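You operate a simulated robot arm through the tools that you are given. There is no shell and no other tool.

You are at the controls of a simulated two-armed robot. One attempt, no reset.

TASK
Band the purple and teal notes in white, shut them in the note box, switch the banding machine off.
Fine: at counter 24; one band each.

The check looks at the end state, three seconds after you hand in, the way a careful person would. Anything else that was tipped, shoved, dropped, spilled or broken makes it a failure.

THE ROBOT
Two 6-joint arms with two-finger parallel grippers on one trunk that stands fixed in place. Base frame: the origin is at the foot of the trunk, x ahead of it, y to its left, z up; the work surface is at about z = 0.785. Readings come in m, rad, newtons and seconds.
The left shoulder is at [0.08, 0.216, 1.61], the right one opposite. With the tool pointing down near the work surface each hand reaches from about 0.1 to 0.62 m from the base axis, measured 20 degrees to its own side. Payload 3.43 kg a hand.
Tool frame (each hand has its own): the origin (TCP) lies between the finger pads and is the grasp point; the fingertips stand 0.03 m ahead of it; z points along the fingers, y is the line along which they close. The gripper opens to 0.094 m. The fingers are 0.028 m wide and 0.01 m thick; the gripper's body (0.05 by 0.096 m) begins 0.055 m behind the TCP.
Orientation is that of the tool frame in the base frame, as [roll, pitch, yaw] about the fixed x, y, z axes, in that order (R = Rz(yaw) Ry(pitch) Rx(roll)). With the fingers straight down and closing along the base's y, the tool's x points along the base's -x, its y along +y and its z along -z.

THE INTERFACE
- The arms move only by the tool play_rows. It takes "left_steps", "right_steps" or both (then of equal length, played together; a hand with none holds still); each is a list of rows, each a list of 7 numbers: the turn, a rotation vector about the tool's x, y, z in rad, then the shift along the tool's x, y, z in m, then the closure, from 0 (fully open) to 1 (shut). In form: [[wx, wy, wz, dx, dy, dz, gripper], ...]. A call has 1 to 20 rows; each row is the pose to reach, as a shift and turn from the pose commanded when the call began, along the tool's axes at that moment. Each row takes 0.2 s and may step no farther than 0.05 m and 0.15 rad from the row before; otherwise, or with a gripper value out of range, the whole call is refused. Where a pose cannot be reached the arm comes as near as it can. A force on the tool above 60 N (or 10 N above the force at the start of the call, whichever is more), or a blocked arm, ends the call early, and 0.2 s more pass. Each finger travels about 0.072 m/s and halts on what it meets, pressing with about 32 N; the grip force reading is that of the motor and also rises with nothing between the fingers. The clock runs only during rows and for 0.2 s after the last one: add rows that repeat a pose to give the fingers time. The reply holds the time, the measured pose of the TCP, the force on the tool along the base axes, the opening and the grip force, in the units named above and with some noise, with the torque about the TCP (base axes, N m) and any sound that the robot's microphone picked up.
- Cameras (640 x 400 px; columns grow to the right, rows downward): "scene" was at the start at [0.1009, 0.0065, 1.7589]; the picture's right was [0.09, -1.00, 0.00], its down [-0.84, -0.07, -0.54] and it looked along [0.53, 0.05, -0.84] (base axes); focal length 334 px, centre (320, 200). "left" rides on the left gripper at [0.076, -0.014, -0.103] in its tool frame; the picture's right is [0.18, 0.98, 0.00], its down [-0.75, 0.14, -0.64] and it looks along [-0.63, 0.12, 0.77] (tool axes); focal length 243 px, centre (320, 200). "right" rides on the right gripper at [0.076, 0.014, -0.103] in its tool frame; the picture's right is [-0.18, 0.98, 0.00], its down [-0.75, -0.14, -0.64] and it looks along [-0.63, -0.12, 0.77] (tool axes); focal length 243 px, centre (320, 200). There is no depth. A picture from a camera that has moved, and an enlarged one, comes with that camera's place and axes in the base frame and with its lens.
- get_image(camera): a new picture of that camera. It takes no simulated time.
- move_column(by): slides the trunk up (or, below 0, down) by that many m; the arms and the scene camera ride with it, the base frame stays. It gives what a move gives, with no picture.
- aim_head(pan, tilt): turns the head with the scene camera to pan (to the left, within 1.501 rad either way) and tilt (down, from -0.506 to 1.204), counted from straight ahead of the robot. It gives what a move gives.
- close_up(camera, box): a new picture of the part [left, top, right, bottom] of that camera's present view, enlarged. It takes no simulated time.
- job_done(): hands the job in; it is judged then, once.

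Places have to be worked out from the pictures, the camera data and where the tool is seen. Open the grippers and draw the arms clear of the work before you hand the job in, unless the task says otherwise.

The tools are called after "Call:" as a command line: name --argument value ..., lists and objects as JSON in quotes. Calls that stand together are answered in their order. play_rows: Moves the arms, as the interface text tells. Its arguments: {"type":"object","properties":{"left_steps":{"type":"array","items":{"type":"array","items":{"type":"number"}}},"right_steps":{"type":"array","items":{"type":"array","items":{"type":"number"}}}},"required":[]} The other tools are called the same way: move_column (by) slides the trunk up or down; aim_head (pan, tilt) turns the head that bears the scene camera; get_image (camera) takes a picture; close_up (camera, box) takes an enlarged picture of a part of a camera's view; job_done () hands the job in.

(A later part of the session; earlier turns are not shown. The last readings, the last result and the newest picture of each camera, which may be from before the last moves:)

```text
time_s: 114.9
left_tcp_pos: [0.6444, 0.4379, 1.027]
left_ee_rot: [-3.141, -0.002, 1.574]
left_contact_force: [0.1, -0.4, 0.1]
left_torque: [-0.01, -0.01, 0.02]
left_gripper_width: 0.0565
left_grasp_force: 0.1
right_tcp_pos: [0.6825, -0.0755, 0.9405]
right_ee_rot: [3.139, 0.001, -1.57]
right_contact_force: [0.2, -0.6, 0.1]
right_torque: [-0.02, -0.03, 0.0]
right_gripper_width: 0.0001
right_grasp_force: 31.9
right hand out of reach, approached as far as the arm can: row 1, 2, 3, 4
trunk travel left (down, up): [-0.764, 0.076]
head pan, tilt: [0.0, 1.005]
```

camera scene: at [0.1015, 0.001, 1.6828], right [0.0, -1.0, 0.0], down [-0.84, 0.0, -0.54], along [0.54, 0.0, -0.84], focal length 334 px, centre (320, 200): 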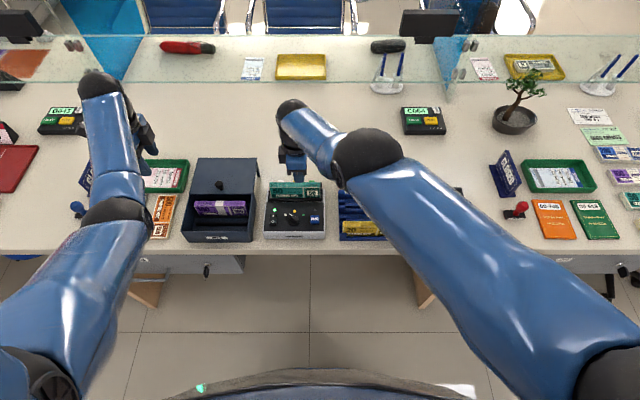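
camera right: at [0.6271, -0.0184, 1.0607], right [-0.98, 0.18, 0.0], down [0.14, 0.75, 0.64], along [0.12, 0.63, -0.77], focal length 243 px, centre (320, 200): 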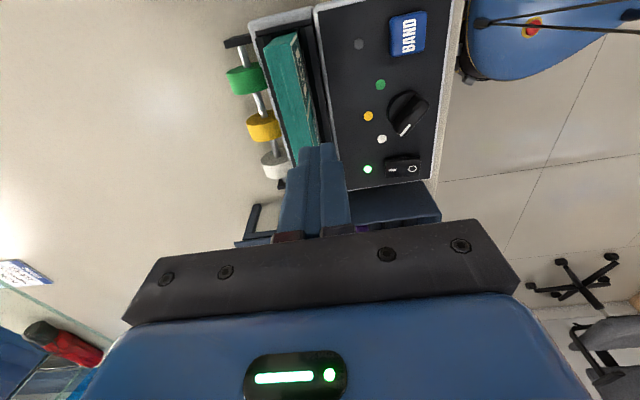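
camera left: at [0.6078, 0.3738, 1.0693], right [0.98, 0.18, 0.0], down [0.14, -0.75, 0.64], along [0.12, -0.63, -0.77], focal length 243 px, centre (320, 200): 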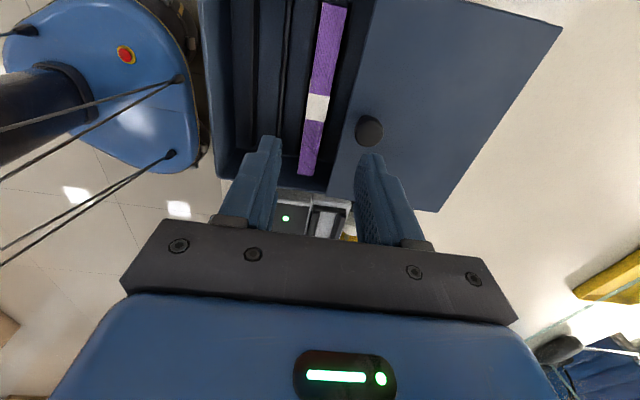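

The right arm's elbow has passed its straight position and is stuck on its small side range. I stretch the arm outward once to straighten it, then pull inward to let it bend the normal way again.

Call:
play_rows --right_steps '[[0, 0, 0, 0.0, -0.02, 0, 1], [0, 0, 0, 0.0, -0.04, 0, 1], [0, 0, 0, 0.0, -0.06, 0, 1]]'

Call:
play_rows --right_steps '[[0, 0, 0, 0.0, 0.01, 0, 1], [0, 0, 0, 0.0, 0.03, 0, 1], [0, 0, 0, 0.0, 0.06, 0, 1], [0, 0, 0, 0.0, 0.08, 0, 1]]'

```text
time_s: 115.7
left_tcp_pos: [0.6446, 0.437, 1.0268]
left_ee_rot: [-3.141, -0.002, 1.571]
left_contact_force: [0.4, 0.2, 0.7]
left_torque: [0.0, 0.02, 0.01]
left_gripper_width: 0.0565
left_grasp_force: 0.0
right_tcp_pos: [0.6973, -0.0861, 0.961]
right_ee_rot: [3.138, -0.001, -1.57]
right_contact_force: [-0.7, -0.1, -1.0]
right_torque: [0.03, 0.01, -0.03]
right_gripper_width: 0.0
right_grasp_force: 32.6
right hand out of reach, approached as far as the arm can: row 1, 2, 3
trunk travel left (down, up): [-0.764, 0.076]
head pan, tilt: [0.0, 1.005]
```

```text
time_s: 116.7
left_tcp_pos: [0.6424, 0.4391, 1.0258]
left_ee_rot: [-3.141, 0.001, 1.573]
left_contact_force: [-1.0, -0.1, 0.0]
left_torque: [0.01, -0.02, 0.01]
left_gripper_width: 0.0563
left_grasp_force: 0.0
right_tcp_pos: [0.6789, -0.0708, 0.9355]
right_ee_rot: [3.139, -0.003, -1.569]
right_contact_force: [-0.2, -0.3, -0.2]
right_torque: [0.01, 0.03, -0.01]
right_gripper_width: 0.0
right_grasp_force: 32.7
right hand out of reach, approached as far as the arm can: row 1, 2, 3, 4
trunk travel left (down, up): [-0.764, 0.076]
head pan, tilt: [0.0, 1.005]
```

Call:
aim_head --pan -0.3 --tilt 0.8

Call:
get_image --camera "scene"

Call:
get_image --camera "left"

```text
time_s: 117.5
left_tcp_pos: [0.6429, 0.4392, 1.0273]
left_ee_rot: [-3.141, 0.0, 1.571]
left_contact_force: [-0.2, 0.4, 0.5]
left_torque: [0.01, 0.03, 0.02]
left_gripper_width: 0.0563
left_grasp_force: 0.1
right_tcp_pos: [0.6766, -0.0698, 0.9342]
right_ee_rot: [3.138, -0.001, -1.57]
right_contact_force: [0.3, -0.3, -0.7]
right_torque: [0.01, 0.01, 0.01]
right_gripper_width: 0.0
right_grasp_force: 32.2
trunk travel left (down, up): [-0.764, 0.076]
head pan, tilt: [-0.3, 0.799]
```

```text
taken
camera scene: at [0.1091, -0.0231, 1.6983], right [-0.29, -0.96, 0.0], down [-0.69, 0.21, -0.7], along [0.67, -0.21, -0.72], focal length 334 px, centre (320, 200)
```

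scene: 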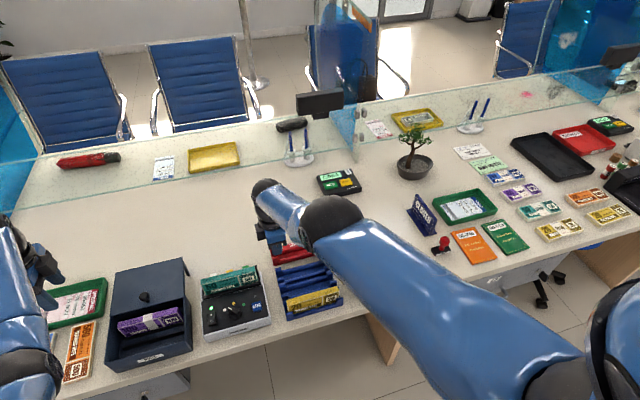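

```text
taken
camera left: at [0.631, 0.5158, 1.128], right [0.98, 0.18, 0.0], down [0.14, -0.75, 0.64], along [0.12, -0.63, -0.77], focal length 243 px, centre (320, 200)
```

left: 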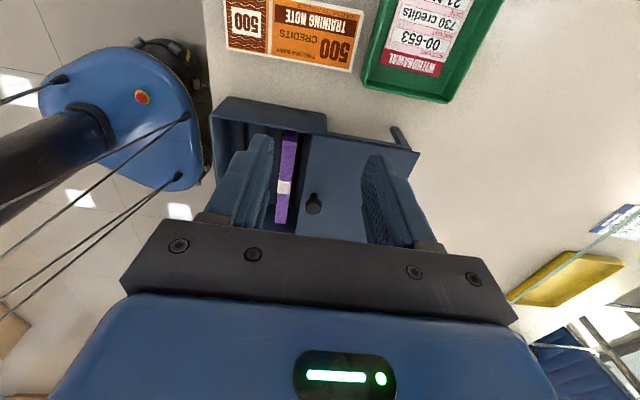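

The arm is stuck almost straight with the elbow a little over-extended. I stretch it fully (longer, slightly upward) and pull back with a large step to make the elbow fold the normal way.

Call:
play_rows --right_steps '[[0, 0, 0, 0.01, -0.04, -0.02, 1], [0, 0, 0, 0.02, -0.08, -0.04, 1], [0, 0, 0, 0.03, -0.12, -0.06, 1], [0, 0, 0, 0.03, -0.12, -0.06, 1], [0, 0, 0, 0.03, -0.12, -0.06, 1], [0, 0, 0, 0.03, -0.075, -0.05, 1], [0, 0, 0, 0.03, -0.03, -0.04, 1], [0, 0, 0, 0.03, 0.015, -0.03, 1], [0, 0, 0, 0.03, 0.06, -0.02, 1]]'

```text
time_s: 119.5
left_tcp_pos: [0.6429, 0.4392, 1.0268]
left_ee_rot: [3.141, 0.001, 1.571]
left_contact_force: [0.2, 0.2, 0.2]
left_torque: [0.01, 0.02, 0.01]
left_gripper_width: 0.0565
left_grasp_force: 0.1
right_tcp_pos: [0.677, -0.0867, 0.9263]
right_ee_rot: [3.138, -0.003, -1.57]
right_contact_force: [-0.2, -0.5, 0.4]
right_torque: [-0.01, -0.04, 0.0]
right_gripper_width: 0.0
right_grasp_force: 31.6
right hand out of reach, approached as far as the arm can: row 1, 2, 3, 4, 5, 6, 8, 9
trunk travel left (down, up): [-0.764, 0.076]
head pan, tilt: [-0.3, 0.799]
```

The left arm can do all that remains, so I swing the right hand away to the right, clear of the work.

Call:
play_rows --right_steps '[[0, 0, 0, 0.03, -0.005, -0.01, 1], [0, 0, 0, 0.07, -0.01, -0.02, 1], [0, 0, 0, 0.11, -0.01, -0.02, 1], [0, 0, 0, 0.15, -0.01, -0.02, 1], [0, 0, 0, 0.19, -0.01, -0.02, 1], [0, 0, 0, 0.22, -0.01, -0.02, 1]]'

Call:
aim_head --pan 0.1 --tilt 0.95

Call:
get_image --camera "scene"

```text
time_s: 120.9
left_tcp_pos: [0.6425, 0.4383, 1.0265]
left_ee_rot: [3.141, 0.0, 1.573]
left_contact_force: [-0.1, 0.8, -0.1]
left_torque: [0.01, 0.02, -0.02]
left_gripper_width: 0.0563
left_grasp_force: 0.1
right_tcp_pos: [0.6931, -0.3121, 0.944]
right_ee_rot: [3.137, 0.001, -1.57]
right_contact_force: [0.7, -0.5, 0.8]
right_torque: [-0.01, 0.03, -0.01]
right_gripper_width: 0.0
right_grasp_force: 32.1
right hand out of reach, approached as far as the arm can: row 1, 2, 3, 4, 5, 6
trunk travel left (down, up): [-0.764, 0.076]
head pan, tilt: [-0.3, 0.799]
```

```text
time_s: 121.7
left_tcp_pos: [0.6429, 0.4402, 1.0264]
left_ee_rot: [3.142, 0.002, 1.573]
left_contact_force: [-0.1, -0.6, 0.0]
left_torque: [0.02, 0.03, -0.02]
left_gripper_width: 0.0563
left_grasp_force: 0.0
right_tcp_pos: [0.6932, -0.3098, 0.9447]
right_ee_rot: [3.137, -0.001, -1.571]
right_contact_force: [0.6, 0.4, -1.1]
right_torque: [0.04, 0.02, -0.01]
right_gripper_width: 0.0
right_grasp_force: 31.5
trunk travel left (down, up): [-0.764, 0.076]
head pan, tilt: [0.099, 0.949]
```

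```text
taken
camera scene: at [0.1044, 0.008, 1.6868], right [0.1, -1.0, 0.0], down [-0.81, -0.08, -0.58], along [0.58, 0.06, -0.81], focal length 334 px, centre (320, 200)
```

scene: 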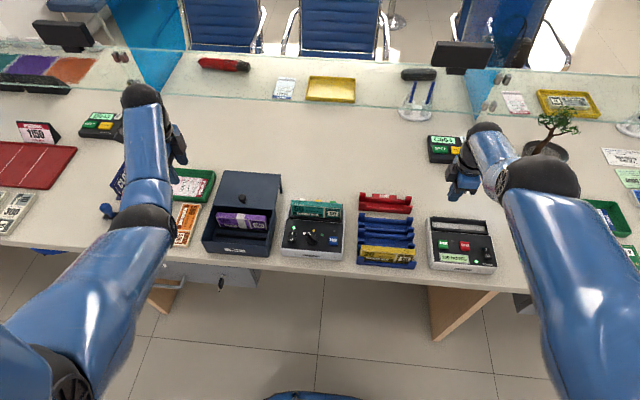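

The work area is clear to view. I check the teal pack's stance in the bander and the box.

Call:
close_up --camera "scene" --box '[270, 185, 360, 265]'

Call:
close_up --camera "scene" --box '[350, 180, 510, 280]'

```text
5.00 times, centred on (315, 225) of scene
camera zoom: at [0.1044, 0.008, 1.6868], right [0.1, -1.0, 0.0], down [-0.81, -0.08, -0.58], along [0.58, 0.06, -0.81], focal length 1672 px, centre (345, 75)
```

zoom: 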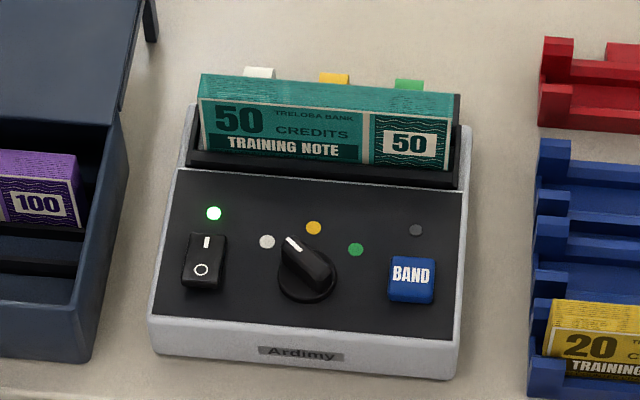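

```text
4.00 times, centred on (430, 230) of scene
camera zoom: at [0.1044, 0.008, 1.6868], right [0.1, -1.0, 0.0], down [-0.81, -0.08, -0.58], along [0.58, 0.06, -0.81], focal length 1337 px, centre (-120, 80)
```

zoom: 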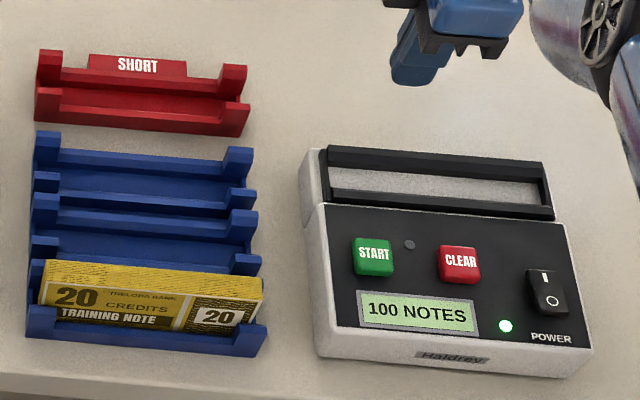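

All is in order. I raise the right hand slightly, lower the trunk 5 cm and bring the left hand, fingers closed, towards the BAND button.

Call:
play_rows --right_steps '[[0, 0, 0, 0, -0.01, -0.02, 1], [0, 0, 0, 0, -0.02, -0.04, 1]]' --left_steps '[[0, 0, 0, -0.03, -0.01, 0, 0.7], [0, 0, 0, -0.06, -0.02, 0, 1]]'

Call:
move_column --by -0.05

```text
time_s: 122.3
left_tcp_pos: [0.6232, 0.3774, 1.0285]
left_ee_rot: [3.14, -0.002, 1.572]
left_contact_force: [0.0, 0.3, 0.1]
left_torque: [0.0, 0.04, -0.03]
left_gripper_width: 0.0
left_grasp_force: 22.6
right_tcp_pos: [0.7089, -0.3108, 0.9853]
right_ee_rot: [3.139, 0.001, -1.572]
right_contact_force: [0.6, -0.7, 0.3]
right_torque: [0.01, -0.03, 0.03]
right_gripper_width: 0.0
right_grasp_force: 32.1
trunk travel left (down, up): [-0.764, 0.076]
head pan, tilt: [0.099, 0.949]
```

```text
time_s: 123.3
left_tcp_pos: [0.6239, 0.3802, 0.9775]
left_ee_rot: [-3.141, 0.0, 1.57]
left_contact_force: [0.4, 0.1, -0.7]
left_torque: [0.0, 0.02, 0.0]
left_gripper_width: 0.0
left_grasp_force: 31.9
right_tcp_pos: [0.709, -0.31, 0.9346]
right_ee_rot: [3.14, -0.002, -1.571]
right_contact_force: [0.2, 0.6, 0.6]
right_torque: [0.0, 0.02, 0.01]
right_gripper_width: 0.0
right_grasp_force: 32.2
trunk travel left (down, up): [-0.714, 0.126]
head pan, tilt: [0.099, 0.949]
```

Now the left hand crosses over to the BAND button.

Call:
play_rows --left_steps '[[0, 0, 0, -0.04, 0, 0, 1], [0, 0, 0, -0.08, -0.005, 0, 1], [0, 0, 0, -0.12, -0.01, 0, 1], [0, 0, 0, -0.16, -0.015, 0, 1], [0, 0, 0, -0.2, -0.02, 0, 1], [0, 0, 0, -0.24, -0.03, 0.005, 1], [0, 0, 0, -0.28, -0.04, 0.015, 1], [0, 0, 0, -0.32, -0.05, 0.03, 1], [0, 0, 0, -0.355, -0.058, 0.04, 1], [0, 0, 0, -0.3657, -0.058, 0.0425, 1], [0, 0, 0, -0.3657, -0.058, 0.0425, 1]]'

Call:
close_up --camera "left" --box '[220, 40, 440, 180]'

```text
time_s: 125.7
left_tcp_pos: [0.565, 0.014, 0.9336]
left_ee_rot: [-3.141, 0.0, 1.573]
left_contact_force: [1.2, 0.3, 0.3]
left_torque: [0.01, 0.01, 0.0]
left_gripper_width: 0.0
left_grasp_force: 31.6
right_tcp_pos: [0.7092, -0.3081, 0.9348]
right_ee_rot: [3.141, -0.003, -1.571]
right_contact_force: [0.8, -0.8, 0.3]
right_torque: [-0.01, 0.0, 0.0]
right_gripper_width: 0.0
right_grasp_force: 31.9
trunk travel left (down, up): [-0.714, 0.126]
head pan, tilt: [0.099, 0.949]
```

```text
2.86 times, centred on (330, 110) of left
camera zoom: at [0.5527, 0.0908, 1.0361], right [0.98, 0.19, 0.0], down [0.14, -0.75, 0.64], along [0.12, -0.63, -0.77], focal length 693 px, centre (291, 457)
```

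zoom: 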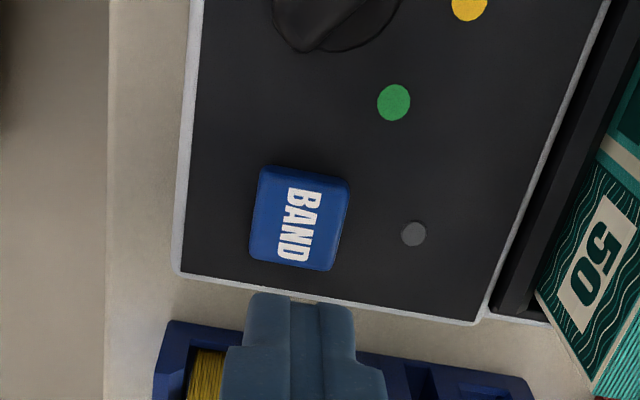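

Centred within 3 mm; correcting and pressing BAND once.

Call:
play_rows --left_steps '[[0, 0, 0, 0.003, 0.0026, 0.02, 1], [0, 0, 0, 0.003, 0.0026, 0.045, 1], [0, 0, 0, 0.003, 0.0026, 0.056, 1], [0, 0, 0, 0.003, 0.0026, 0.061, 1], [0, 0, 0, 0.003, 0.0026, 0.064, 1], [0, 0, 0, 0.003, 0.0026, 0.066, 1]]'

Call:
close_up --camera "left" --box '[220, 40, 440, 180]'

```text
time_s: 127.1
left_tcp_pos: [0.5667, 0.0165, 0.8694]
left_ee_rot: [3.141, 0.001, 1.573]
left_contact_force: [-0.6, 0.9, 0.8]
left_torque: [-0.01, -0.01, -0.03]
left_gripper_width: 0.0
left_grasp_force: 31.7
right_tcp_pos: [0.7097, -0.3098, 0.9345]
right_ee_rot: [-3.141, -0.002, -1.572]
right_contact_force: [0.0, 0.1, -0.4]
right_torque: [0.01, 0.01, 0.02]
right_gripper_width: 0.0003
right_grasp_force: 32.1
trunk travel left (down, up): [-0.714, 0.126]
head pan, tilt: [0.099, 0.949]
heard: click
```

```text
2.86 times, centred on (330, 110) of left
camera zoom: at [0.5555, 0.093, 0.9712], right [0.98, 0.18, 0.0], down [0.14, -0.75, 0.64], along [0.12, -0.63, -0.77], focal length 693 px, centre (291, 457)
```

zoom: 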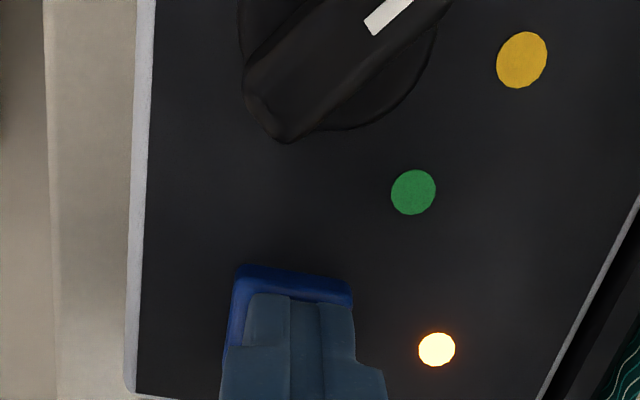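

Click and busy lamp lit. I lift straight up and wait for the band.

Call:
play_rows --left_steps '[[0, 0, 0, 0, 0, -0.03, 1], [0, 0, 0, 0, 0, -0.065, 1], [0, 0, 0, 0.02, 0.02, -0.085, 1], [0, 0, 0, 0.04, 0.055, -0.095, 0.8], [0, 0, 0, 0.06, 0.09, -0.1, 0.6], [0, 0, 0, 0.06, 0.093, -0.1, 0.55], [0, 0, 0, 0.06, 0.093, -0.1, 0.55], [0, 0, 0, 0.06, 0.093, -0.1, 0.55], [0, 0, 0, 0.06, 0.093, -0.1, 0.55]]'

Call:
close_up --camera "left" --box '[200, 0, 440, 240]'

Call:
close_up --camera "scene" --box '[270, 170, 360, 250]'

```text
time_s: 129.1
left_tcp_pos: [0.6632, 0.0761, 0.9698]
left_ee_rot: [-3.141, 0.0, 1.571]
left_contact_force: [0.1, 0.1, 0.7]
left_torque: [0.01, 0.02, 0.0]
left_gripper_width: 0.0424
left_grasp_force: 0.0
right_tcp_pos: [0.7098, -0.3093, 0.9352]
right_ee_rot: [3.14, -0.002, -1.571]
right_contact_force: [0.4, 0.1, 1.1]
right_torque: [0.03, -0.02, -0.02]
right_gripper_width: 0.0
right_grasp_force: 31.8
trunk travel left (down, up): [-0.714, 0.126]
head pan, tilt: [0.099, 0.949]
```

```text
1.67 times, centred on (320, 120) of left
camera zoom: at [0.6494, 0.1531, 1.0707], right [0.98, 0.18, 0.0], down [0.14, -0.75, 0.64], along [0.12, -0.63, -0.77], focal length 404 px, centre (320, 333)
```

zoom: 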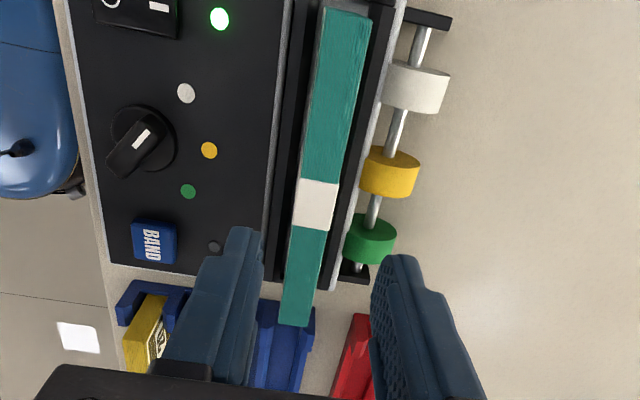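

```text
5.00 times, centred on (315, 210) of scene
camera zoom: at [0.1043, 0.0076, 1.6368], right [0.1, -0.99, 0.0], down [-0.81, -0.08, -0.58], along [0.58, 0.06, -0.81], focal length 1672 px, centre (345, 150)
```

zoom: 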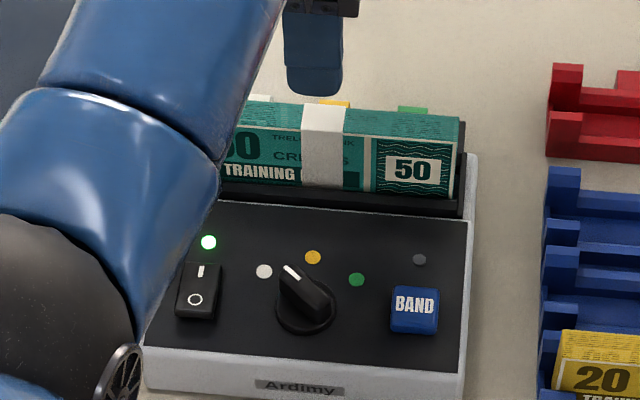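

Teal now has one white band too. The left hand shifts 2 mm and goes down to grip it.

Call:
play_rows --left_steps '[[0, 0, 0, 0, -0.002, 0.03, 0.55], [0, 0, 0, 0, -0.002, 0.06, 0.55], [0, 0, 0, 0, -0.002, 0.078, 0.55], [0, 0, 0, 0, -0.002, 0.088, 0.55], [0, 0, 0, 0, -0.002, 0.088, 0.7], [0, 0, 0, 0, -0.002, 0.088, 1], [0, 0, 0, 0, -0.002, 0.088, 1], [0, 0, 0, 0, -0.002, 0.088, 1]]'

Call:
close_up --camera "left" --box '[200, 0, 440, 240]'

```text
time_s: 130.9
left_tcp_pos: [0.6589, 0.0778, 0.88]
left_ee_rot: [3.14, 0.0, 1.572]
left_contact_force: [1.2, -0.6, -0.1]
left_torque: [0.03, -0.03, 0.01]
left_gripper_width: 0.022
left_grasp_force: 31.8
right_tcp_pos: [0.7105, -0.3087, 0.935]
right_ee_rot: [3.141, -0.001, -1.57]
right_contact_force: [1.1, 0.2, -0.8]
right_torque: [-0.01, -0.01, 0.04]
right_gripper_width: 0.0002
right_grasp_force: 32.4
trunk travel left (down, up): [-0.714, 0.126]
head pan, tilt: [0.099, 0.949]
```

```text
1.67 times, centred on (320, 120) of left
camera zoom: at [0.6465, 0.1542, 0.9827], right [0.98, 0.18, 0.0], down [0.14, -0.75, 0.64], along [0.12, -0.63, -0.77], focal length 404 px, centre (320, 333)
```

zoom: 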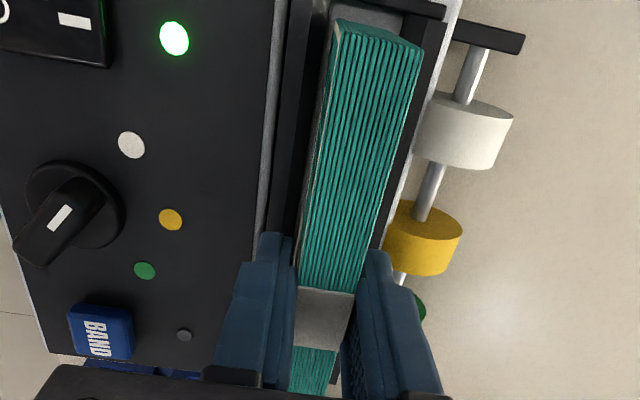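

Gripped. Lifting and carrying it over the front slot of the box (x≈0.567).

Call:
play_rows --left_steps '[[0, 0, 0, 0, 0, -0.03, 1], [0, 0, 0, 0, 0, -0.06, 1], [0, 0, 0, 0, 0, -0.088, 1], [0, 0, 0, 0.04, -0.01, -0.088, 1], [0, 0, 0, 0.08, -0.025, -0.088, 1], [0, 0, 0, 0.12, -0.045, -0.088, 1], [0, 0, 0, 0.16, -0.065, -0.088, 1], [0, 0, 0, 0.195, -0.085, -0.088, 1], [0, 0, 0, 0.2205, -0.0935, -0.088, 1], [0, 0, 0, 0.2205, -0.0935, -0.088, 1]]'

Call:
get_image --camera "left"

Call:
close_up --camera "left" --box '[240, 0, 400, 100]'

Call:
close_up --camera "left" --box '[290, 0, 390, 62]'

```text
time_s: 133.1
left_tcp_pos: [0.5678, 0.2962, 0.9679]
left_ee_rot: [3.14, 0.0, 1.571]
left_contact_force: [0.7, -0.3, -1.1]
left_torque: [0.02, -0.01, 0.0]
left_gripper_width: 0.022
left_grasp_force: 32.2
right_tcp_pos: [0.7094, -0.3103, 0.9334]
right_ee_rot: [3.14, -0.002, -1.57]
right_contact_force: [0.2, 0.4, -0.5]
right_torque: [0.02, -0.04, -0.02]
right_gripper_width: 0.0
right_grasp_force: 32.5
trunk travel left (down, up): [-0.714, 0.126]
head pan, tilt: [0.099, 0.949]
```

```text
taken
camera left: at [0.5542, 0.3735, 1.0696], right [0.98, 0.18, 0.0], down [0.14, -0.75, 0.64], along [0.12, -0.63, -0.77], focal length 243 px, centre (320, 200)
```

left: 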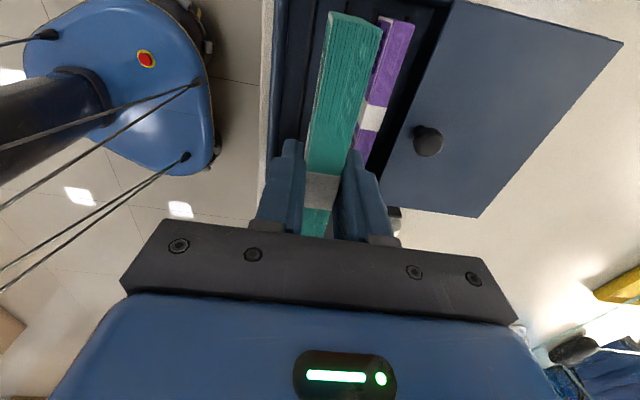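

```text
4.00 times, centred on (320, 50) of left
camera zoom: at [0.5542, 0.3735, 1.0696], right [0.98, 0.18, 0.0], down [0.14, -0.75, 0.64], along [0.12, -0.63, -0.77], focal length 970 px, centre (320, 800)
```

zoom: 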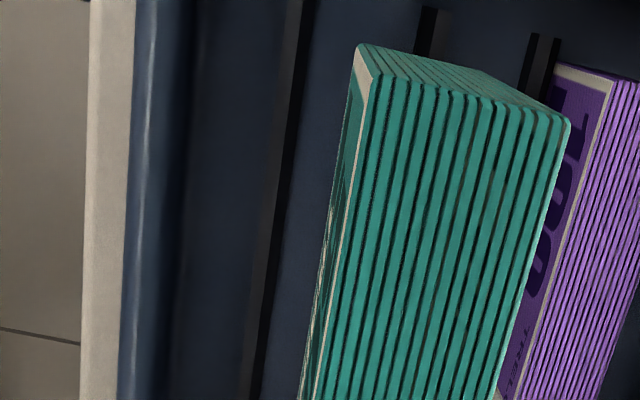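

```text
6.40 times, centred on (340, 31) of left
camera zoom: at [0.5542, 0.3735, 1.0696], right [0.98, 0.18, 0.0], down [0.14, -0.75, 0.64], along [0.12, -0.63, -0.77], focal length 1553 px, centre (192, 1282)
```

zoom: 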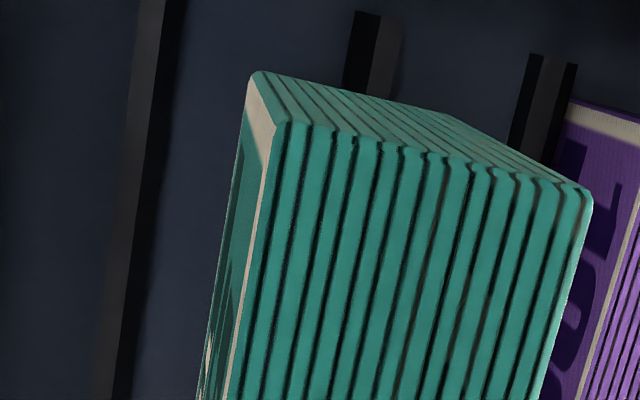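

Front slot floor spans x≈0.554–0.577; the pack needs to shift 3 mm towards me. Correcting and lowering.

Call:
play_rows --left_steps '[[0, 0, 0, 0, -0.003, 0.02, 1], [0, 0, 0, 0, -0.003, 0.045, 1], [0, 0, 0, 0, -0.003, 0.07, 1], [0, 0, 0, 0, -0.003, 0.085, 1], [0, 0, 0, 0, -0.003, 0.093, 1]]'

Call:
close_up --camera "left" --box '[290, 0, 390, 62]'

Call:
close_up --camera "left" --box '[200, 0, 440, 240]'

```text
time_s: 134.3
left_tcp_pos: [0.5624, 0.2953, 0.8767]
left_ee_rot: [-3.141, 0.0, 1.573]
left_contact_force: [0.0, -0.4, -0.9]
left_torque: [-0.01, -0.03, 0.02]
left_gripper_width: 0.0219
left_grasp_force: 32.4
right_tcp_pos: [0.709, -0.3079, 0.9342]
right_ee_rot: [3.141, -0.002, -1.571]
right_contact_force: [-0.8, 0.1, -0.1]
right_torque: [0.01, -0.01, 0.04]
right_gripper_width: 0.0
right_grasp_force: 31.8
trunk travel left (down, up): [-0.714, 0.126]
head pan, tilt: [0.099, 0.949]
```

```text
6.40 times, centred on (340, 31) of left
camera zoom: at [0.5506, 0.3731, 0.9779], right [0.98, 0.18, 0.0], down [0.14, -0.75, 0.64], along [0.12, -0.63, -0.77], focal length 1553 px, centre (192, 1282)
```

zoom: 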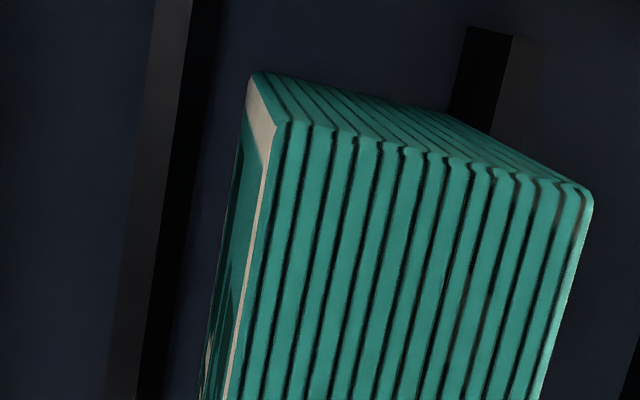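

```text
1.67 times, centred on (320, 120) of left
camera zoom: at [0.5506, 0.3731, 0.9779], right [0.98, 0.18, 0.0], down [0.14, -0.75, 0.64], along [0.12, -0.63, -0.77], focal length 404 px, centre (320, 333)
```

zoom: 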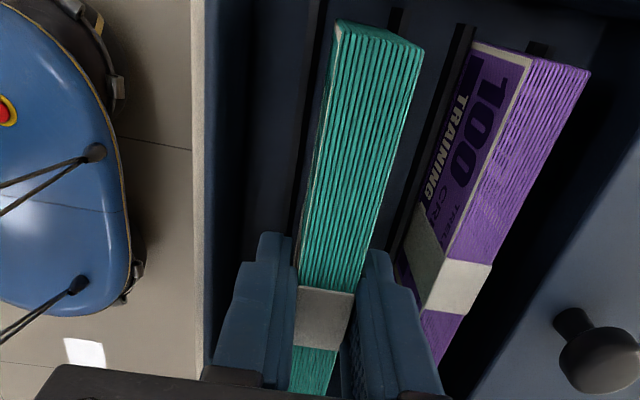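

Centred in the slot. Lowering the rest gently.

Call:
play_rows --left_steps '[[0, 0, 0, 0, 0, 0.007, 1], [0, 0, 0, 0, 0, 0.014, 1], [0, 0, 0, 0, 0, 0.019, 1], [0, 0, 0, 0, 0, 0.022, 1]]'

Call:
play_rows --left_steps '[[0, 0, 0, 0, 0, 0.0015, 1], [0, 0, 0, 0, 0, 0.003, 1], [0, 0, 0, 0, 0, 0.0045, 1]]'

```text
time_s: 135.3
left_tcp_pos: [0.5626, 0.2969, 0.8541]
left_ee_rot: [3.141, 0.0, 1.572]
left_contact_force: [-0.1, -0.3, -1.0]
left_torque: [0.01, 0.03, -0.01]
left_gripper_width: 0.0218
left_grasp_force: 31.6
right_tcp_pos: [0.7091, -0.3093, 0.934]
right_ee_rot: [3.139, -0.001, -1.571]
right_contact_force: [0.5, 0.0, 0.2]
right_torque: [0.01, 0.06, -0.01]
right_gripper_width: 0.0
right_grasp_force: 32.2
trunk travel left (down, up): [-0.714, 0.126]
head pan, tilt: [0.099, 0.949]
```

```text
time_s: 136.1
left_tcp_pos: [0.5629, 0.2963, 0.8484]
left_ee_rot: [-3.141, 0.0, 1.57]
left_contact_force: [0.1, -0.9, -0.9]
left_torque: [0.01, -0.02, -0.01]
left_gripper_width: 0.0217
left_grasp_force: 32.2
right_tcp_pos: [0.7105, -0.3091, 0.934]
right_ee_rot: [3.141, -0.001, -1.571]
right_contact_force: [0.4, 0.0, -0.1]
right_torque: [-0.01, 0.03, -0.01]
right_gripper_width: 0.0
right_grasp_force: 32.3
trunk travel left (down, up): [-0.714, 0.126]
head pan, tilt: [0.099, 0.949]
```

Call:
play_rows --left_steps '[[0, 0, 0, 0, 0, 0.0015, 1], [0, 0, 0, 0, 0, 0.003, 1], [0, 0, 0, 0, 0, 0.0045, 1]]'

Call:
close_up --camera "left" --box '[240, 0, 400, 100]'

```text
time_s: 136.9
left_tcp_pos: [0.5624, 0.2965, 0.845]
left_ee_rot: [-3.141, 0.002, 1.572]
left_contact_force: [0.4, 0.0, -0.6]
left_torque: [-0.04, 0.01, 0.02]
left_gripper_width: 0.0219
left_grasp_force: 31.2
right_tcp_pos: [0.7099, -0.3096, 0.9339]
right_ee_rot: [3.141, -0.001, -1.57]
right_contact_force: [-0.5, 0.0, 0.0]
right_torque: [0.0, 0.0, -0.01]
right_gripper_width: 0.0
right_grasp_force: 31.7
trunk travel left (down, up): [-0.714, 0.126]
head pan, tilt: [0.099, 0.949]
```

```text
4.00 times, centred on (320, 50) of left
camera zoom: at [0.5496, 0.3734, 0.9467], right [0.98, 0.18, 0.0], down [0.14, -0.75, 0.64], along [0.12, -0.63, -0.77], focal length 970 px, centre (320, 800)
```

zoom: 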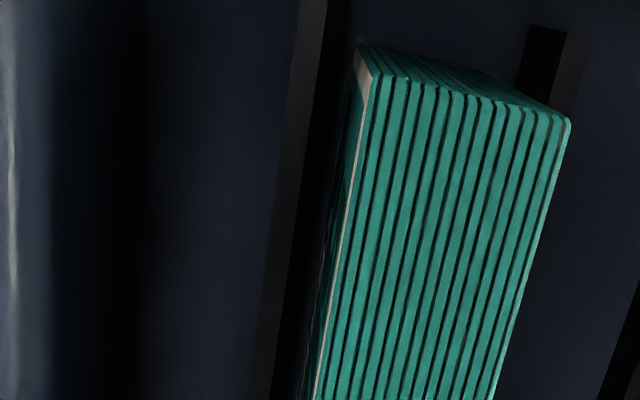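

No contact yet; continuing in small steps.

Call:
play_rows --left_steps '[[0, 0, 0, 0, 0, 0.0015, 1], [0, 0, 0, 0, 0, 0.003, 1], [0, 0, 0, 0, 0, 0.0045, 1]]'

```text
time_s: 137.7
left_tcp_pos: [0.563, 0.2966, 0.8452]
left_ee_rot: [3.132, -0.002, 1.572]
left_contact_force: [-0.4, 0.3, 25.0]
left_torque: [-0.52, 0.03, 0.0]
left_gripper_width: 0.0217
left_grasp_force: 32.1
right_tcp_pos: [0.7061, -0.3103, 0.9357]
right_ee_rot: [3.141, 0.0, -1.571]
right_contact_force: [-0.3, 0.1, 0.6]
right_torque: [-0.02, -0.02, 0.02]
right_gripper_width: 0.0001
right_grasp_force: 31.9
trunk travel left (down, up): [-0.714, 0.126]
head pan, tilt: [0.099, 0.949]
```

The pack stands on the box floor (25 N). Easing off, opening a little, and rising.

Call:
play_rows --left_steps '[[0, 0, 0, 0, 0, -0.004, 1], [0, 0, 0, 0, 0, -0.004, 0.8], [0, 0, 0, 0, 0, -0.004, 0.71], [0, 0, 0, 0, 0, -0.004, 0.68], [0, 0, 0, 0, 0, -0.004, 0.68], [0, 0, 0, 0, 0, -0.03, 0.68], [0, 0, 0, 0, 0, -0.06, 0.68], [0, 0, 0, 0, 0, -0.1, 0.6], [0, 0, 0, 0, 0, -0.12, 0.5]]'

Call:
get_image --camera "left"

Call:
close_up --camera "left" --box '[200, 0, 440, 200]'

Call:
close_up --camera "scene" --box '[190, 150, 350, 260]'

```text
time_s: 139.7
left_tcp_pos: [0.5618, 0.2928, 0.9611]
left_ee_rot: [-3.141, -0.001, 1.571]
left_contact_force: [0.0, 0.0, 0.4]
left_torque: [0.0, -0.02, 0.0]
left_gripper_width: 0.0469
left_grasp_force: 0.1
right_tcp_pos: [0.7086, -0.3103, 0.9335]
right_ee_rot: [3.139, -0.003, -1.571]
right_contact_force: [0.0, 0.2, -0.1]
right_torque: [0.01, -0.03, 0.02]
right_gripper_width: 0.0001
right_grasp_force: 31.8
trunk travel left (down, up): [-0.714, 0.126]
head pan, tilt: [0.099, 0.949]
```

```text
taken
camera left: at [0.5495, 0.3695, 1.0626], right [0.98, 0.18, 0.0], down [0.14, -0.75, 0.64], along [0.12, -0.63, -0.77], focal length 243 px, centre (320, 200)
```

left: 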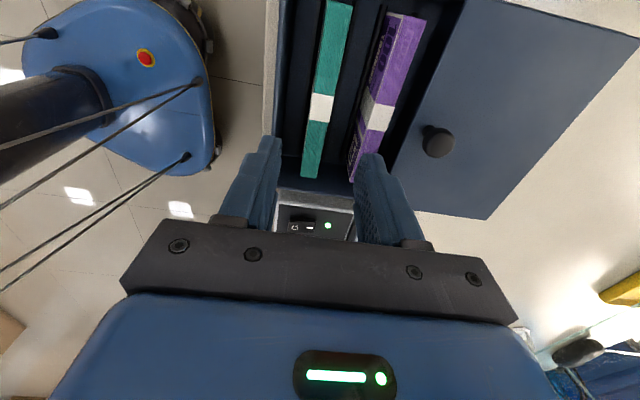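

```text
2.00 times, centred on (320, 100) of left
camera zoom: at [0.5495, 0.3695, 1.0626], right [0.98, 0.18, 0.0], down [0.14, -0.75, 0.64], along [0.12, -0.63, -0.77], focal length 485 px, centre (320, 400)
```

zoom: 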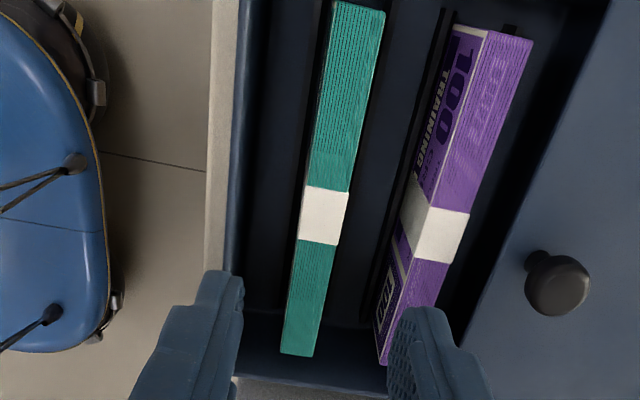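

```text
3.64 times, centred on (270, 205) of scene
camera zoom: at [0.1043, 0.0077, 1.6368], right [0.1, -0.99, 0.0], down [-0.81, -0.08, -0.58], along [0.58, 0.06, -0.81], focal length 1216 px, centre (502, 182)
```

zoom: 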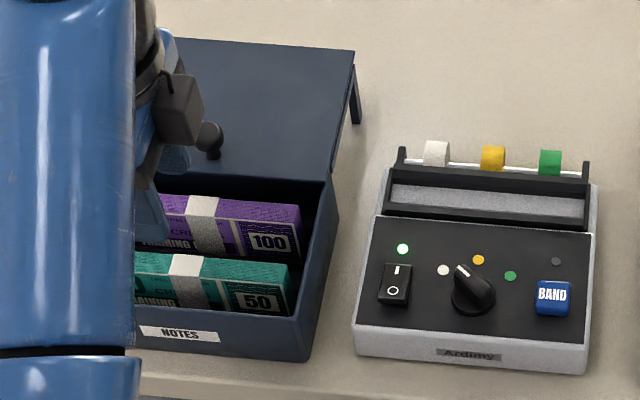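

Both packs stand in their slots with white bands. Now I grip the lid knob (≈ x 0.66) to close the lid.

Call:
play_rows --left_steps '[[0, 0, 0, 0.001, 0.033, 0, 0.4], [0, 0, 0, 0.002, 0.066, 0, 0.4], [0, 0, 0, 0.0027, 0.0987, 0, 0.4], [0, 0, 0, 0.0027, 0.0987, 0.0, 0.4]]'

Call:
close_up --camera "left" --box '[200, 40, 440, 240]'

```text
time_s: 140.7
left_tcp_pos: [0.6619, 0.2982, 0.9621]
left_ee_rot: [3.141, 0.0, 1.571]
left_contact_force: [-0.4, -0.5, -0.1]
left_torque: [0.02, -0.01, 0.0]
left_gripper_width: 0.0565
left_grasp_force: 0.1
right_tcp_pos: [0.7104, -0.31, 0.9346]
right_ee_rot: [3.14, -0.002, -1.569]
right_contact_force: [-0.8, 0.0, -0.1]
right_torque: [0.02, 0.0, 0.02]
right_gripper_width: 0.0002
right_grasp_force: 32.2
trunk travel left (down, up): [-0.714, 0.126]
head pan, tilt: [0.099, 0.949]
```

```text
2.00 times, centred on (320, 140) of left
camera zoom: at [0.6496, 0.3748, 1.0635], right [0.98, 0.18, 0.0], down [0.14, -0.75, 0.64], along [0.12, -0.63, -0.77], focal length 485 px, centre (320, 320)
```

zoom: 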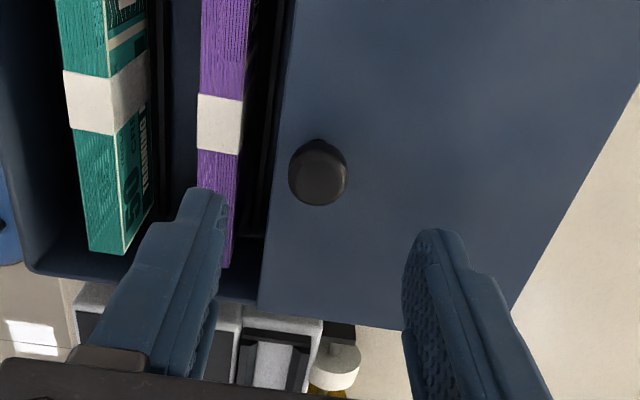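

Knob is centred below. Descending with a narrower opening and gripping it.

Call:
play_rows --left_steps '[[0, 0, 0, 0, 0, 0.025, 0.52], [0, 0, 0, 0, 0, 0.05, 0.52], [0, 0, 0, 0, 0, 0.068, 0.52], [0, 0, 0, 0, 0, 0.0745, 0.52], [0, 0, 0, 0, 0, 0.0745, 0.7], [0, 0, 0, 0, 0, 0.0745, 0.85], [0, 0, 0, 0, 0, 0.0745, 1], [0, 0, 0, 0, 0, 0.0745, 1]]'

Call:
close_up --camera "left" --box '[200, 40, 440, 240]'

```text
time_s: 142.5
left_tcp_pos: [0.6628, 0.2981, 0.8853]
left_ee_rot: [-3.141, -0.001, 1.569]
left_contact_force: [0.2, -0.4, -2.3]
left_torque: [0.08, 0.02, -0.03]
left_gripper_width: 0.0232
left_grasp_force: 45.1
right_tcp_pos: [0.7103, -0.3101, 0.9335]
right_ee_rot: [3.14, -0.001, -1.572]
right_contact_force: [-0.7, 0.5, -0.1]
right_torque: [0.01, -0.01, -0.01]
right_gripper_width: 0.0
right_grasp_force: 32.0
trunk travel left (down, up): [-0.714, 0.126]
head pan, tilt: [0.099, 0.949]
```

```text
2.00 times, centred on (320, 140) of left
camera zoom: at [0.6494, 0.3757, 0.9872], right [0.98, 0.18, 0.0], down [0.14, -0.75, 0.64], along [0.12, -0.63, -0.77], focal length 485 px, centre (320, 320)
```

zoom: 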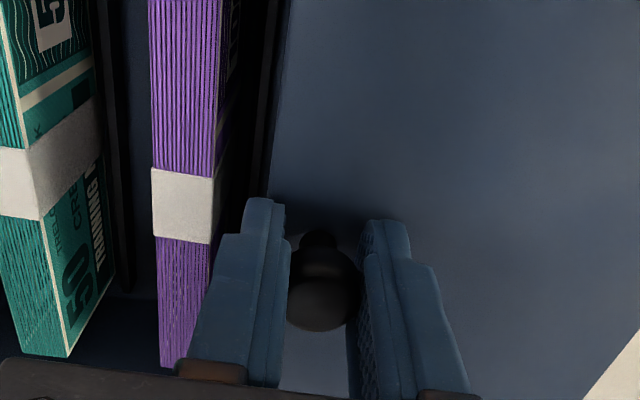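

Gripped. Pulling the lid forward in -x, first 4 cm with force watch as it passes the first pack.

Call:
play_rows --left_steps '[[0, 0, 0, 0, -0.01, 0, 1], [0, 0, 0, 0, -0.02, 0, 1], [0, 0, 0, 0, -0.03, 0, 1], [0, 0, 0, 0, -0.04, 0, 1]]'

Call:
close_up --camera "scene" --box '[190, 150, 350, 260]'

Call:
close_up --camera "left" --box '[200, 0, 440, 200]'

```text
time_s: 143.5
left_tcp_pos: [0.6217, 0.2982, 0.8862]
left_ee_rot: [-3.139, -0.002, 1.573]
left_contact_force: [-0.5, -2.4, -7.2]
left_torque: [0.49, -0.18, 0.06]
left_gripper_width: 0.0229
left_grasp_force: 44.6
right_tcp_pos: [0.7091, -0.3095, 0.9343]
right_ee_rot: [3.137, -0.002, -1.57]
right_contact_force: [-0.2, 0.1, 0.4]
right_torque: [-0.02, 0.03, 0.0]
right_gripper_width: 0.0
right_grasp_force: 32.0
trunk travel left (down, up): [-0.714, 0.126]
head pan, tilt: [0.099, 0.949]
```

```text
3.64 times, centred on (270, 205) of scene
camera zoom: at [0.1052, 0.0076, 1.6366], right [0.1, -0.99, 0.0], down [-0.81, -0.08, -0.58], along [0.58, 0.06, -0.81], focal length 1216 px, centre (502, 182)
```

zoom: 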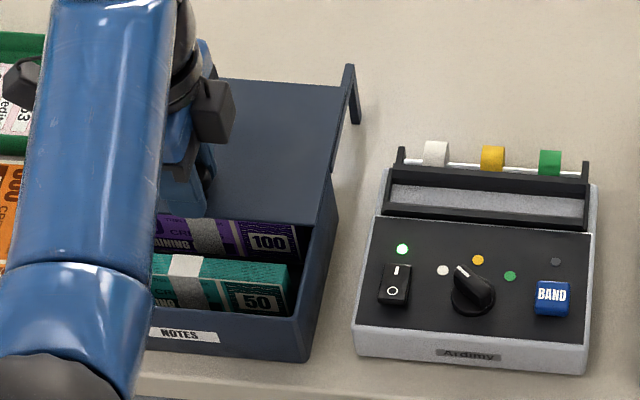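

```text
2.00 times, centred on (320, 100) of left
camera zoom: at [0.6087, 0.3757, 0.9872], right [0.98, 0.18, 0.0], down [0.14, -0.75, 0.64], along [0.12, -0.63, -0.77], focal length 485 px, centre (320, 400)
```

zoom: 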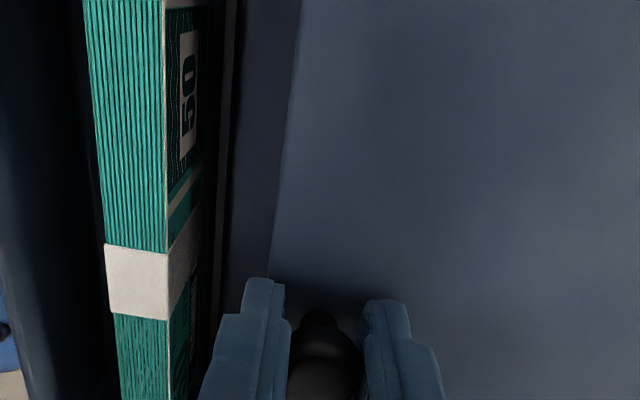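

Purple is covered without touching. Continuing another 4.5 cm.

Call:
play_rows --left_steps '[[0, 0, 0, 0, -0.01, 0, 1], [0, 0, 0, 0, -0.02, 0, 1], [0, 0, 0, 0, -0.03, 0, 1], [0, 0, 0, 0, -0.04, 0, 1], [0, 0, 0, 0, -0.047, 0, 1]]'

Call:
close_up --camera "scene" --box '[190, 150, 350, 260]'

```text
time_s: 144.7
left_tcp_pos: [0.5735, 0.2994, 0.8851]
left_ee_rot: [-3.141, 0.001, 1.571]
left_contact_force: [-0.6, -6.2, -4.8]
left_torque: [-0.22, -0.1, -0.02]
left_gripper_width: 0.023
left_grasp_force: 44.8
right_tcp_pos: [0.7095, -0.3103, 0.9329]
right_ee_rot: [3.14, 0.001, -1.571]
right_contact_force: [0.3, 0.7, 0.5]
right_torque: [0.0, -0.01, 0.02]
right_gripper_width: 0.0
right_grasp_force: 32.1
trunk travel left (down, up): [-0.714, 0.126]
head pan, tilt: [0.099, 0.949]
```

```text
3.64 times, centred on (270, 205) of scene
camera zoom: at [0.1049, 0.0069, 1.6367], right [0.1, -0.99, 0.0], down [-0.81, -0.08, -0.58], along [0.58, 0.06, -0.81], focal length 1216 px, centre (502, 182)
```

zoom: 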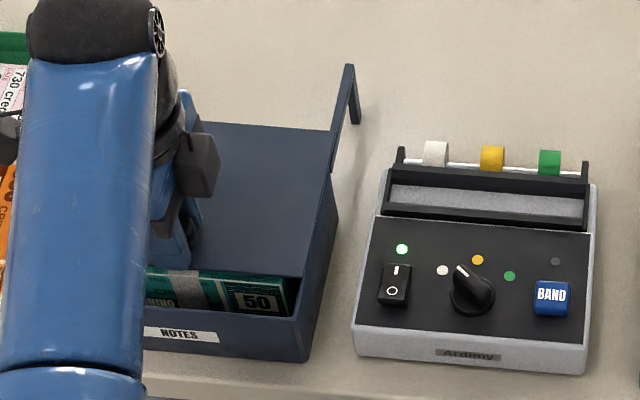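

Teal is being covered as well. Last 3.4 cm to the closed stop.

Call:
play_rows --left_steps '[[0, 0, 0, 0, -0.01, 0, 1], [0, 0, 0, 0, -0.02, 0, 1], [0, 0, 0, 0, -0.028, 0, 1], [0, 0, 0, 0, -0.032, 0, 1], [0, 0, 0, 0, -0.036, 0, 1]]'

Call:
close_up --camera "scene" --box '[190, 150, 350, 260]'

Call:
close_up --camera "left" --box '[120, 0, 440, 240]'

```text
time_s: 145.9
left_tcp_pos: [0.5398, 0.2997, 0.8871]
left_ee_rot: [-3.139, 0.001, 1.57]
left_contact_force: [3.1, -5.8, -9.2]
left_torque: [-0.32, -0.04, -0.08]
left_gripper_width: 0.0234
left_grasp_force: 45.1
right_tcp_pos: [0.7114, -0.3104, 0.9327]
right_ee_rot: [3.138, 0.001, -1.57]
right_contact_force: [0.2, -0.4, -0.4]
right_torque: [0.01, 0.01, -0.01]
right_gripper_width: 0.0
right_grasp_force: 31.9
trunk travel left (down, up): [-0.714, 0.126]
head pan, tilt: [0.099, 0.949]
```

```text
3.64 times, centred on (270, 205) of scene
camera zoom: at [0.1072, 0.007, 1.6365], right [0.1, -0.99, 0.0], down [-0.81, -0.08, -0.58], along [0.58, 0.06, -0.81], focal length 1216 px, centre (502, 182)
```

zoom: 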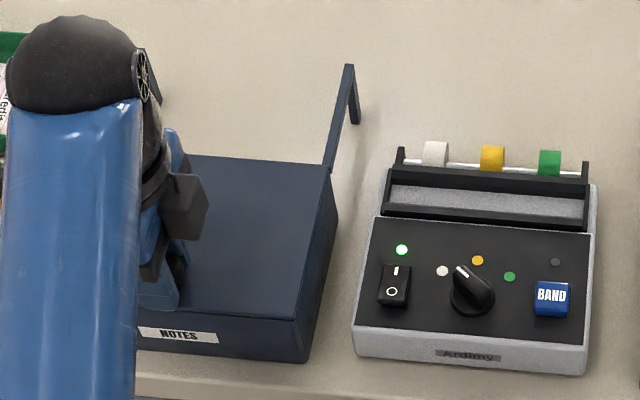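

```text
1.67 times, centred on (280, 120) of left
camera zoom: at [0.5275, 0.3756, 0.9874], right [0.98, 0.18, 0.0], down [0.14, -0.75, 0.64], along [0.12, -0.63, -0.77], focal length 404 px, centre (387, 333)
```

zoom: 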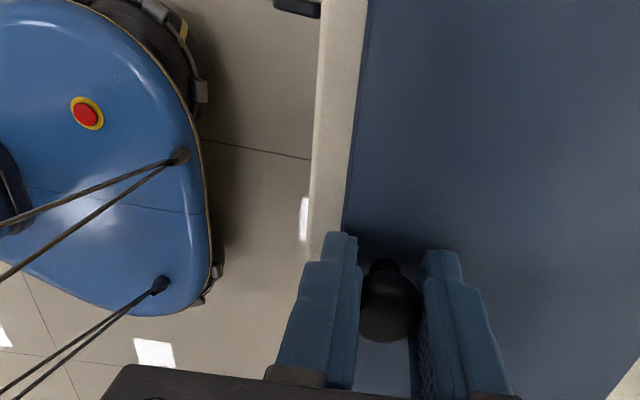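

Lid is at about its original position (x 0.540). I push 4 mm more to be sure it meets its closed stop.

Call:
play_rows --left_steps '[[0, 0, 0, 0, -0.002, 0, 1], [0, 0, 0, 0, -0.004, 0, 1]]'

```text
time_s: 146.5
left_tcp_pos: [0.5398, 0.2992, 0.885]
left_ee_rot: [3.14, -0.001, 1.571]
left_contact_force: [22.2, -5.7, -8.5]
left_torque: [-0.29, -0.25, 0.11]
left_gripper_width: 0.0234
left_grasp_force: 44.2
right_tcp_pos: [0.714, -0.3109, 0.9312]
right_ee_rot: [3.135, 0.001, -1.57]
right_contact_force: [-1.1, 0.3, 0.7]
right_torque: [-0.01, -0.04, 0.01]
right_gripper_width: 0.0
right_grasp_force: 31.8
trunk travel left (down, up): [-0.714, 0.126]
head pan, tilt: [0.099, 0.949]
```

The closed stop is met (22 N). Easing back, releasing and rising.

Call:
play_rows --left_steps '[[0, 0, 0, 0, 0.004, 0, 1], [0, 0, 0, 0, 0.004, 0, 0.7], [0, 0, 0, 0, 0.004, 0, 0.45], [0, 0, 0, 0, 0.004, 0, 0.45], [0, 0, 0, 0, 0.004, -0.03, 0.45], [0, 0, 0, 0, 0.004, -0.06, 0.45]]'

Call:
close_up --camera "scene" --box '[190, 150, 350, 260]'

Call:
get_image --camera "left"

```text
time_s: 147.9
left_tcp_pos: [0.5389, 0.2976, 0.9472]
left_ee_rot: [-3.141, 0.001, 1.572]
left_contact_force: [0.7, -0.8, 0.6]
left_torque: [0.04, 0.01, -0.02]
left_gripper_width: 0.0516
left_grasp_force: 0.0
right_tcp_pos: [0.7096, -0.3089, 0.9344]
right_ee_rot: [3.139, -0.002, -1.57]
right_contact_force: [0.2, 0.1, -0.3]
right_torque: [0.0, 0.04, 0.02]
right_gripper_width: 0.0
right_grasp_force: 31.5
trunk travel left (down, up): [-0.714, 0.126]
head pan, tilt: [0.099, 0.949]
```

```text
3.64 times, centred on (270, 205) of scene
camera zoom: at [0.1044, 0.0073, 1.6367], right [0.1, -0.99, 0.0], down [-0.81, -0.08, -0.58], along [0.58, 0.06, -0.81], focal length 1216 px, centre (502, 182)
```

zoom: 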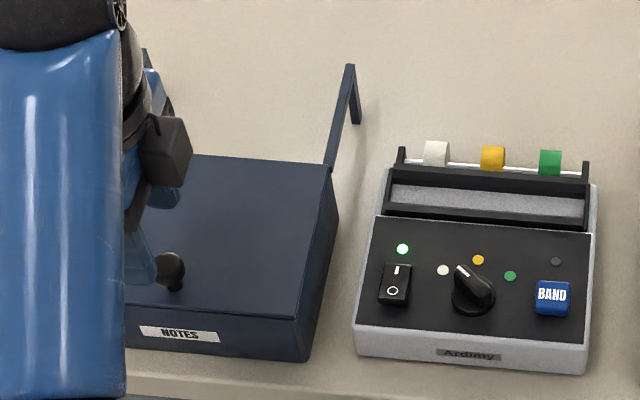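

```text
taken
camera left: at [0.5263, 0.3743, 1.049], right [0.98, 0.19, 0.0], down [0.14, -0.75, 0.64], along [0.12, -0.63, -0.77], focal length 243 px, centre (320, 200)
```

left: 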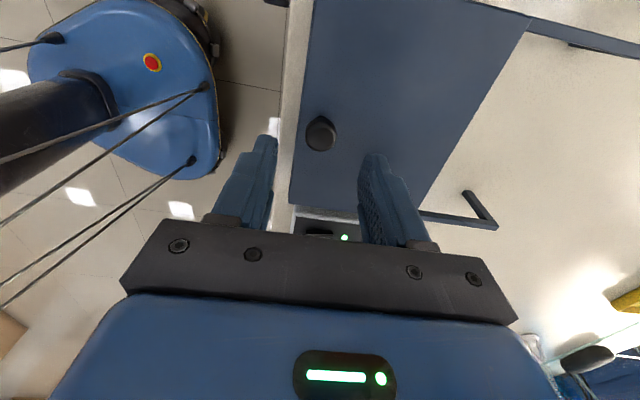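

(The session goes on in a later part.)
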